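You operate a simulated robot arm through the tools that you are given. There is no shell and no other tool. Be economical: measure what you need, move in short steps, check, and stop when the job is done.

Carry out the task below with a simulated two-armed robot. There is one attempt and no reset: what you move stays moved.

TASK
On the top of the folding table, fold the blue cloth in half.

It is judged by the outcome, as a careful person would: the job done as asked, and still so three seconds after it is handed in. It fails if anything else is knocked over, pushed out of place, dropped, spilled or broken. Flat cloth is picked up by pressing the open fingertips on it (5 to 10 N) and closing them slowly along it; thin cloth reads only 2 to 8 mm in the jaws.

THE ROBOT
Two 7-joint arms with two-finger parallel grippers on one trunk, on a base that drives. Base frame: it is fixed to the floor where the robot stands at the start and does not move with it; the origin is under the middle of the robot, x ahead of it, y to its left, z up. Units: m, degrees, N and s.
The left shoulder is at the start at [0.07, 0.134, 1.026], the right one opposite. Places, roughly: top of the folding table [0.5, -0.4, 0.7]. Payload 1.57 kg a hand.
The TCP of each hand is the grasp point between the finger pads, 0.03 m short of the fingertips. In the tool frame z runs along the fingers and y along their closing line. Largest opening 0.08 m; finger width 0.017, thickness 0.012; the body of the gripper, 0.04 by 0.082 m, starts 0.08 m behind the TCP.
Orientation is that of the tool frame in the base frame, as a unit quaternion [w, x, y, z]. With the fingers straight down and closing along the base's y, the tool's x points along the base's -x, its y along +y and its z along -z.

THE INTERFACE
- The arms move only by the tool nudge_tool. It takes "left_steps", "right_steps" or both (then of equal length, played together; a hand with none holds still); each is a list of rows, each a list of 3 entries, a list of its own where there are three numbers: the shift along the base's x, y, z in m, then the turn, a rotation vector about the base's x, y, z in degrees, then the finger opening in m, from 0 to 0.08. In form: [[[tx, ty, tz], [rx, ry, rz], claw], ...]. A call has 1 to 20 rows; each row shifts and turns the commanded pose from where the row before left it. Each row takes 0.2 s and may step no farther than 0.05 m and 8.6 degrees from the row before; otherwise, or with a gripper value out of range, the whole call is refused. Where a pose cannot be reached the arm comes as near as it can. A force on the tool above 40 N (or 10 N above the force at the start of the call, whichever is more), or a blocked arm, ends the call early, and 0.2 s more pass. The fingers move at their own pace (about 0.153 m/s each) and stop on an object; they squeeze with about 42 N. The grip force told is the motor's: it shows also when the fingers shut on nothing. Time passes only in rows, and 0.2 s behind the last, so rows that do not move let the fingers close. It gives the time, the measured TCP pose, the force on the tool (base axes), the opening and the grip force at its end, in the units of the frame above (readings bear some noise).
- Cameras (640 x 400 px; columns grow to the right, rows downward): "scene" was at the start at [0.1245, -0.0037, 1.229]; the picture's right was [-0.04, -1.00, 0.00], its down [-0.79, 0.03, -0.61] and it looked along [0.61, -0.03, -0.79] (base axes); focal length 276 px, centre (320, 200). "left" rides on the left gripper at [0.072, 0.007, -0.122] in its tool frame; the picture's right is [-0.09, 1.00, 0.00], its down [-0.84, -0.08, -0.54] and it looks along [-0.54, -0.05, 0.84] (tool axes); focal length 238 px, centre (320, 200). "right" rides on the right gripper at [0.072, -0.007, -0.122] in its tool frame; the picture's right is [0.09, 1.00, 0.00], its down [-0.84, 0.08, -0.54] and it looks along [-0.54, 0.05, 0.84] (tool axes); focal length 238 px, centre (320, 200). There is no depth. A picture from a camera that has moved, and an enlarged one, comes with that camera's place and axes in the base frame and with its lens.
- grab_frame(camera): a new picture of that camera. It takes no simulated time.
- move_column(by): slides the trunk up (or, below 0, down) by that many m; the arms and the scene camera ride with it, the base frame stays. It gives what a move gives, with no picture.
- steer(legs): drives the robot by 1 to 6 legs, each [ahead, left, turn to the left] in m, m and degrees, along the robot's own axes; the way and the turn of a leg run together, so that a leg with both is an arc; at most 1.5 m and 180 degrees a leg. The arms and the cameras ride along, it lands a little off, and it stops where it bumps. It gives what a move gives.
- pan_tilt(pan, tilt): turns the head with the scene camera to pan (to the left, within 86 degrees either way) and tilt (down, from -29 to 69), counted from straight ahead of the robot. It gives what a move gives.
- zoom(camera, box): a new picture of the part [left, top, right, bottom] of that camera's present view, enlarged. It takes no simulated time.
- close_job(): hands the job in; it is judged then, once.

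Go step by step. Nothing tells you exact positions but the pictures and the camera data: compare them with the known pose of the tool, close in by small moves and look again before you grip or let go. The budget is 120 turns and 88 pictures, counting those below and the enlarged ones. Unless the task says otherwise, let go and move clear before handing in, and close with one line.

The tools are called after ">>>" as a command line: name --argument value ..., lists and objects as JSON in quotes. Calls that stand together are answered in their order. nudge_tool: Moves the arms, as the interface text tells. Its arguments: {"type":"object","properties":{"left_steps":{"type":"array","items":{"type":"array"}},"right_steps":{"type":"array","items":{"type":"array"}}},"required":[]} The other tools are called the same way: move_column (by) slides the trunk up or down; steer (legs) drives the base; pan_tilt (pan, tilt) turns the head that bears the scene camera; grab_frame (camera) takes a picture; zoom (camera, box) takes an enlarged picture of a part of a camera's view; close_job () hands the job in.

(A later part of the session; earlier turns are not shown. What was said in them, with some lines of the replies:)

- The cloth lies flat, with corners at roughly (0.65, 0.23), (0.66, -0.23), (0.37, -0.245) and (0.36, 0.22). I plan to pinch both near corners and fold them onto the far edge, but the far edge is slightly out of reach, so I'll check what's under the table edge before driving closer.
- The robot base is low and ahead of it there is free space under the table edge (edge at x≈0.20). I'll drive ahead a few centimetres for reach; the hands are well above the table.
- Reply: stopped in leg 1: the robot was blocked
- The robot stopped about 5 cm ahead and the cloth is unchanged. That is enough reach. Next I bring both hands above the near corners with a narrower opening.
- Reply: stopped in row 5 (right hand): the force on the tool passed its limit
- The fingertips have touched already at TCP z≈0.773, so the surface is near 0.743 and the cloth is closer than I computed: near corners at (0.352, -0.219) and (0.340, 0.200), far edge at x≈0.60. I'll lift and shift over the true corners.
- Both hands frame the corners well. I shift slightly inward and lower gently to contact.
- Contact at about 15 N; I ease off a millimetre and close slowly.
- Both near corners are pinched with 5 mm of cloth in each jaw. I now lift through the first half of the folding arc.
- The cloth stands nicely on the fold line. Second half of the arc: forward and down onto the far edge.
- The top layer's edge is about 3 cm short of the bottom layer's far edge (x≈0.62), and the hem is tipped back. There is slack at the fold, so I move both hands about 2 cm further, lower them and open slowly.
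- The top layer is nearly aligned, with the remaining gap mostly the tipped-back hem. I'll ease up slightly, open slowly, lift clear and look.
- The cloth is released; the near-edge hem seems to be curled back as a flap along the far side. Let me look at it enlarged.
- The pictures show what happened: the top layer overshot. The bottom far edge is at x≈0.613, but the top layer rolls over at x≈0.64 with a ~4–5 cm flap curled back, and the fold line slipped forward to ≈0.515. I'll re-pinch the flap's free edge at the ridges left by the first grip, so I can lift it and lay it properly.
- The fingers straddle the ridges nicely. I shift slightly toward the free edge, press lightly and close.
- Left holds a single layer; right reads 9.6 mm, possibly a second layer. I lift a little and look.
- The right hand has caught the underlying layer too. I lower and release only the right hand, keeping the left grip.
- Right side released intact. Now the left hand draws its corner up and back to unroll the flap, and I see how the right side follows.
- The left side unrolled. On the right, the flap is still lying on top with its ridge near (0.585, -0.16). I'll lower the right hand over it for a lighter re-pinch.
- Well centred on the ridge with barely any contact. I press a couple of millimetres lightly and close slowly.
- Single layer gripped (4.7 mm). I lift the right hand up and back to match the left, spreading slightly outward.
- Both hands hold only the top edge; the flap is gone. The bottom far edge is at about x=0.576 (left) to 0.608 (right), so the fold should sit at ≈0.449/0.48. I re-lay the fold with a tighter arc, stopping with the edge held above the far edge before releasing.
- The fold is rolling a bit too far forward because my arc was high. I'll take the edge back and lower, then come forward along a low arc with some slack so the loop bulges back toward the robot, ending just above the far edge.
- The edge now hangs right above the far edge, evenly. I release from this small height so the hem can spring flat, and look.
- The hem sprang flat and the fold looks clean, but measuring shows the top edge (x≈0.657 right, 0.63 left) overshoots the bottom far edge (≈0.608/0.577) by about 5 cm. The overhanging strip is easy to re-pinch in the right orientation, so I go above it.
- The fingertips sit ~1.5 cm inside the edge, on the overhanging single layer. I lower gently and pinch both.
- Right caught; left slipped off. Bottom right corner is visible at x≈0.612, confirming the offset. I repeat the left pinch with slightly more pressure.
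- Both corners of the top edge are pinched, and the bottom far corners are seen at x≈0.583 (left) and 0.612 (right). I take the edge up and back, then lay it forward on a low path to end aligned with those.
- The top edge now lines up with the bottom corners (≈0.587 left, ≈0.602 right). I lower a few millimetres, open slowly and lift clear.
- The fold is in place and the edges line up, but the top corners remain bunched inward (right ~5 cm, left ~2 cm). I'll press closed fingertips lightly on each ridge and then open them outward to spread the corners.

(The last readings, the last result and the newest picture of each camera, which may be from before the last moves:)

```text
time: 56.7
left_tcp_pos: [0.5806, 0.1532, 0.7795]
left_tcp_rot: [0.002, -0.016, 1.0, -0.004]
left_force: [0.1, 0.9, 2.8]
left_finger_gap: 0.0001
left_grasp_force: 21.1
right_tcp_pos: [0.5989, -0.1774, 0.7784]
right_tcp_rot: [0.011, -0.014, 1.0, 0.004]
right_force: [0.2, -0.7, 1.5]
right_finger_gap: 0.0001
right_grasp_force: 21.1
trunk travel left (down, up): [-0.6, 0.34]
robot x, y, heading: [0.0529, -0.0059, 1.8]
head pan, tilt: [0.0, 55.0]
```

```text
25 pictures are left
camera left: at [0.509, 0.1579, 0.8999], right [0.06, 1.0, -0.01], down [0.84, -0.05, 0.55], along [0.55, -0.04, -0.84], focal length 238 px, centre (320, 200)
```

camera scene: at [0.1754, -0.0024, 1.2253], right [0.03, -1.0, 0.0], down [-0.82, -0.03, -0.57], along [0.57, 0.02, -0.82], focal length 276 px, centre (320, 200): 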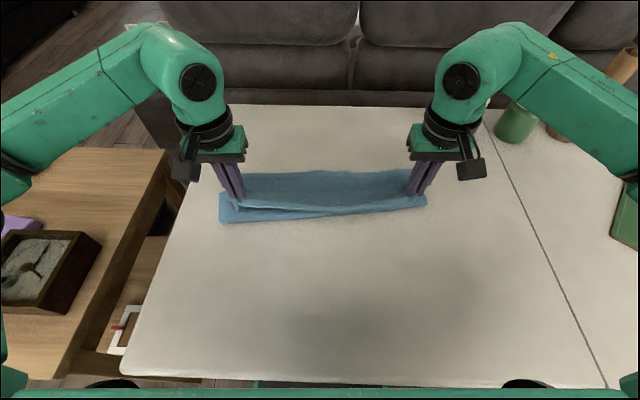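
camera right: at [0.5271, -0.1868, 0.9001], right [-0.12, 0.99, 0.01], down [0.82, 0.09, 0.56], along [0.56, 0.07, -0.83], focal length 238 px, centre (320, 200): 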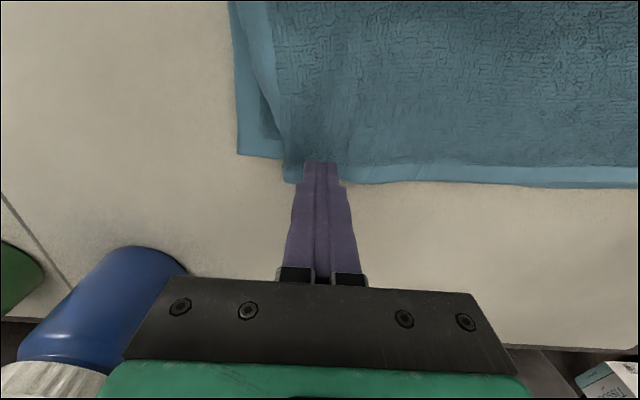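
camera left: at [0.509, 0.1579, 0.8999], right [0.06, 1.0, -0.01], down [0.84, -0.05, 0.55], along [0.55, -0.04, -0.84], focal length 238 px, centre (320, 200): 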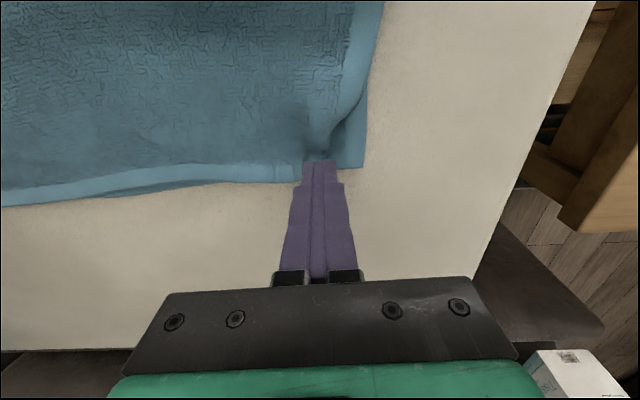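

>>> nudge_tool --left_steps '[[[0, 0, -0.001], [0, 0, 0], 0], [[0, 0.0015, 0], [0, 0, 0], 0.004], [[0, 0.0015, 0], [0, 0, 0], 0.008], [[0, 0.0015, 0], [0, 0, 0], 0.012], [[0, 0.0015, 0], [0, 0, 0], 0.016], [[0, 0.0015, 0], [0, 0, 0], 0.02], [[0, 0.0015, 0], [0, 0, 0], 0.024], [[0, 0.0015, 0], [0, 0, 0], 0.028], [[0, 0, 0], [0, 0, 0], 0.03], [[0, 0, 0], [0, 0, 0], 0.03]]' --right_steps '[[[0, 0, -0.002], [0, 0, 0], 0], [[0, -0.002, 0], [0, 0, 0], 0.004], [[0, -0.002, 0], [0, 0, 0], 0.008], [[0, -0.002, 0], [0, 0, 0], 0.012], [[0, -0.002, 0], [0, 0, 0], 0.016], [[0, -0.002, 0], [0, 0, 0], 0.02], [[0, -0.002, 0], [0, 0, 0], 0.024], [[0, -0.002, 0], [0, 0, 0], 0.028], [[0, -0.002, 0], [0, 0, 0], 0.034], [[0, -0.002, 0], [0, 0, 0], 0.04]]'

>>> grab_frame --camera "right"

>>> grab_frame --camera "left"

```text
time: 58.9
left_tcp_pos: [0.5798, 0.164, 0.779]
left_tcp_rot: [0.003, -0.016, 1.0, -0.004]
left_force: [-0.3, -2.5, 2.7]
left_finger_gap: 0.0321
left_grasp_force: 1.5
right_tcp_pos: [0.5996, -0.1958, 0.7764]
right_tcp_rot: [0.012, -0.014, 1.0, 0.004]
right_force: [0.4, 5.1, 7.4]
right_finger_gap: 0.0333
right_grasp_force: 0.1
trunk travel left (down, up): [-0.6, 0.34]
robot x, y, heading: [0.0539, -0.0041, 1.9]
head pan, tilt: [0.0, 55.0]
```

```text
24 pictures are left
camera right: at [0.5267, -0.2053, 0.8981], right [-0.12, 0.99, 0.01], down [0.82, 0.09, 0.56], along [0.56, 0.07, -0.83], focal length 238 px, centre (320, 200)
```

right: 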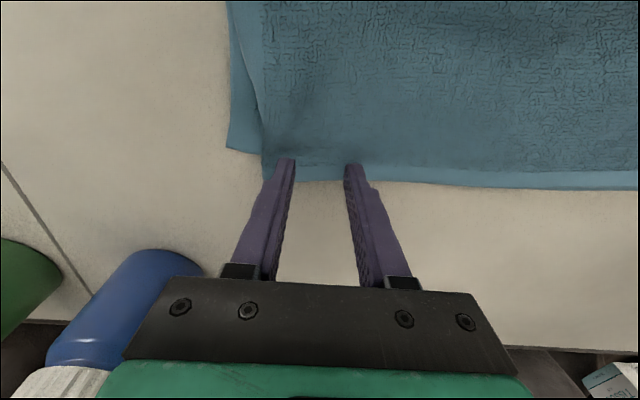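

```text
23 pictures are left
camera left: at [0.5081, 0.1689, 0.8994], right [0.06, 1.0, -0.01], down [0.84, -0.04, 0.55], along [0.55, -0.04, -0.84], focal length 238 px, centre (320, 200)
```

left: 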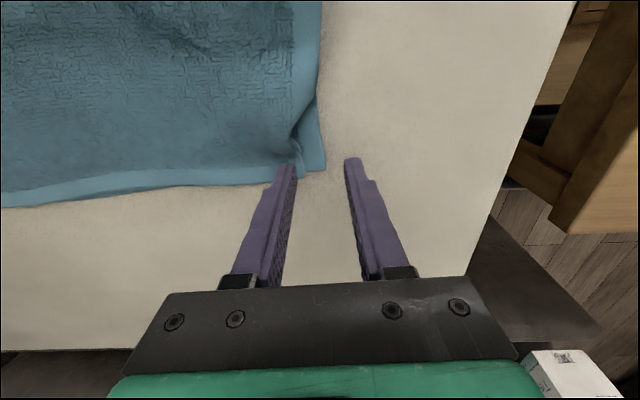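

The right corner spread nicely. I lift both hands clear straight up and review.

>>> nudge_tool --left_steps '[[[0, 0, 0.02], [0, 0, 0], 0.03], [[0, 0, 0.03], [0, 0, 0], 0.03], [[0, 0, 0.04], [0, 0, 0], 0.03], [[-0.02, 0, 0.02], [0, 0, 0], 0.03]]' --right_steps '[[[0, 0, 0.02], [0, 0, 0], 0.04], [[0, 0, 0.03], [0, 0, 0], 0.04], [[0, 0, 0.04], [0, 0, 0], 0.04], [[-0.02, 0, 0.02], [0, 0, 0], 0.04]]'

>>> zoom --camera "scene" --box '[200, 110, 450, 266]'

>>> grab_frame --camera "right"

>>> grab_frame --camera "left"

```text
time: 59.9
left_tcp_pos: [0.5628, 0.1655, 0.8873]
left_tcp_rot: [0.004, -0.017, 1.0, -0.003]
left_force: [-0.6, 0.3, 0.2]
left_finger_gap: 0.03
left_grasp_force: 0.1
right_tcp_pos: [0.5799, -0.1947, 0.8905]
right_tcp_rot: [0.012, -0.013, 1.0, 0.005]
right_force: [0.8, 0.4, 0.3]
right_finger_gap: 0.04
right_grasp_force: 0.1
trunk travel left (down, up): [-0.6, 0.34]
robot x, y, heading: [0.0531, -0.0055, 1.9]
head pan, tilt: [0.0, 55.0]
```

```text
2.56 times, centred on (325, 188) of scene
camera zoom: at [0.1726, -0.0025, 1.2256], right [0.03, -1.0, 0.0], down [-0.82, -0.03, -0.58], along [0.57, 0.02, -0.82], focal length 706 px, centre (307, 231)
```

zoom: 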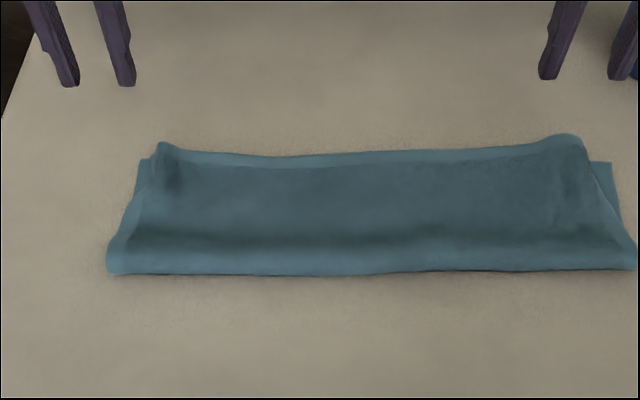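

```text
21 pictures are left
camera right: at [0.5062, -0.2049, 1.0102], right [-0.12, 0.99, 0.01], down [0.82, 0.09, 0.56], along [0.56, 0.07, -0.83], focal length 238 px, centre (320, 200)
```

right: 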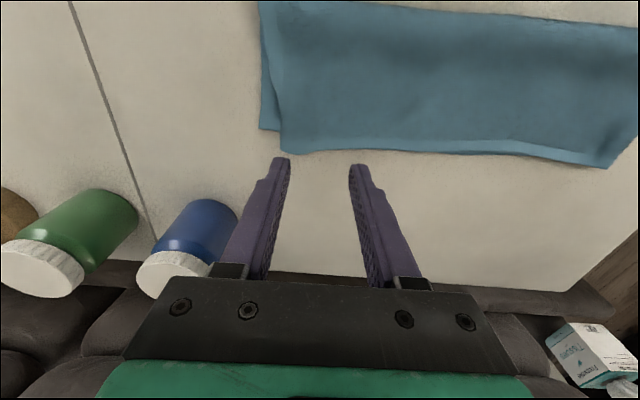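

```text
20 pictures are left
camera left: at [0.4904, 0.1694, 1.0083], right [0.06, 1.0, -0.01], down [0.83, -0.05, 0.55], along [0.55, -0.04, -0.84], focal length 238 px, centre (320, 200)
```

left: 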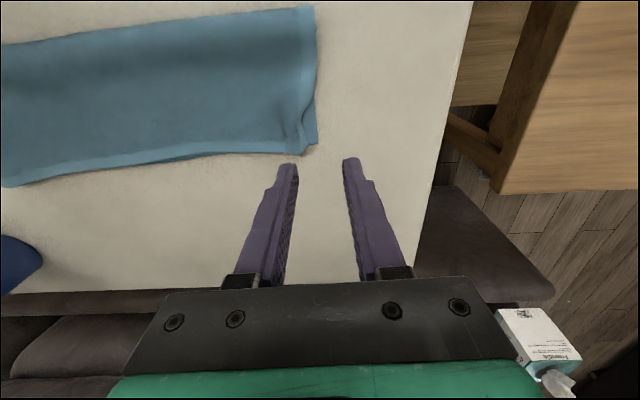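

The cloth is folded with the edges aligned within about 2 cm, the hem flat and nothing else disturbed. I raise the hands and let it settle, then check once more.

>>> nudge_tool --left_steps '[[[-0.03, 0.02, 0.03], [0, 0, 0], 0.03], [[-0.04, 0.02, 0.02], [0, 0, 0], 0.03], [[-0.04, 0.02, 0], [0, 0, 0], 0.03], [[0, 0, 0], [0, 0, 0], 0.03], [[0, 0, 0], [0, 0, 0], 0.03], [[0, 0, 0], [0, 0, 0], 0.03], [[0, 0, 0], [0, 0, 0], 0.03], [[0, 0, 0], [0, 0, 0], 0.03], [[0, 0, 0], [0, 0, 0], 0.03], [[0, 0, 0], [0, 0, 0], 0.03]]' --right_steps '[[[-0.03, -0.02, 0.03], [0, 0, 0], 0.04], [[-0.04, -0.02, 0.02], [0, 0, 0], 0.04], [[-0.04, -0.02, 0], [0, 0, 0], 0.04], [[0, 0, 0], [0, 0, 0], 0.04], [[0, 0, 0], [0, 0, 0], 0.04], [[0, 0, 0], [0, 0, 0], 0.04], [[0, 0, 0], [0, 0, 0], 0.04], [[0, 0, 0], [0, 0, 0], 0.04], [[0, 0, 0], [0, 0, 0], 0.04], [[0, 0, 0], [0, 0, 0], 0.04]]'

>>> grab_frame --camera "scene"

>>> zoom --camera "scene" --box '[220, 130, 460, 280]'

```text
time: 62.1
left_tcp_pos: [0.4546, 0.2271, 0.9389]
left_tcp_rot: [0.003, -0.017, 1.0, -0.003]
left_force: [0.3, 0.4, 0.4]
left_finger_gap: 0.0299
left_grasp_force: 0.0
right_tcp_pos: [0.4708, -0.2584, 0.9376]
right_tcp_rot: [0.011, -0.013, 1.0, 0.005]
right_force: [0.4, 0.0, -0.2]
right_finger_gap: 0.0402
right_grasp_force: 0.0
trunk travel left (down, up): [-0.6, 0.34]
robot x, y, heading: [0.0507, -0.004, 1.8]
head pan, tilt: [0.0, 55.0]
```

```text
19 pictures are left
camera scene: at [0.175, -0.0026, 1.2253], right [0.03, -1.0, 0.0], down [-0.82, -0.03, -0.57], along [0.57, 0.02, -0.82], focal length 276 px, centre (320, 200)
```

scene: 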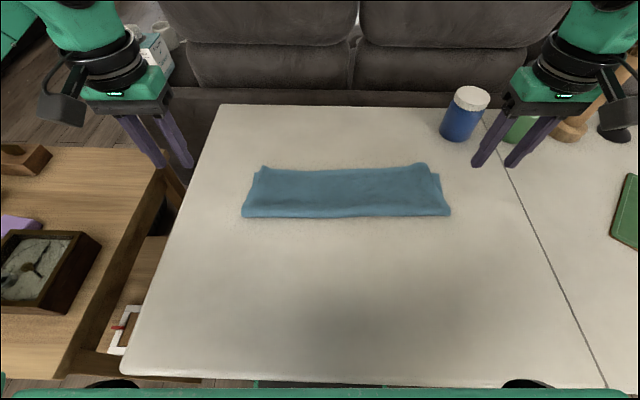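

```text
2.67 times, centred on (340, 205) of scene
camera zoom: at [0.175, -0.0026, 1.2253], right [0.03, -1.0, 0.0], down [-0.82, -0.03, -0.57], along [0.57, 0.02, -0.82], focal length 736 px, centre (267, 187)
```

zoom: 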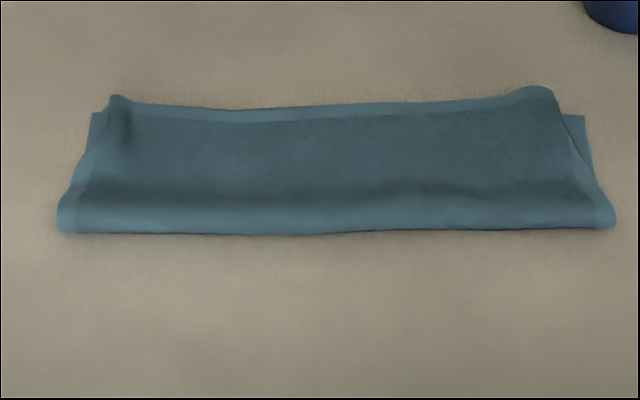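

The cloth lies settled and folded in half on the table top, with the hands clear and nothing else moved.

>>> close_job

```text
The job is handed in.
```

The blue cloth is folded in half on the folding table, near edge over far edge, and I've handed the job in. The two layers line up to within about 2 cm, with slight bunching left at the top corners. Both hands are clear. The robot base bumped something under the table while driving closer at the start, but I saw nothing else moved in the pictures.
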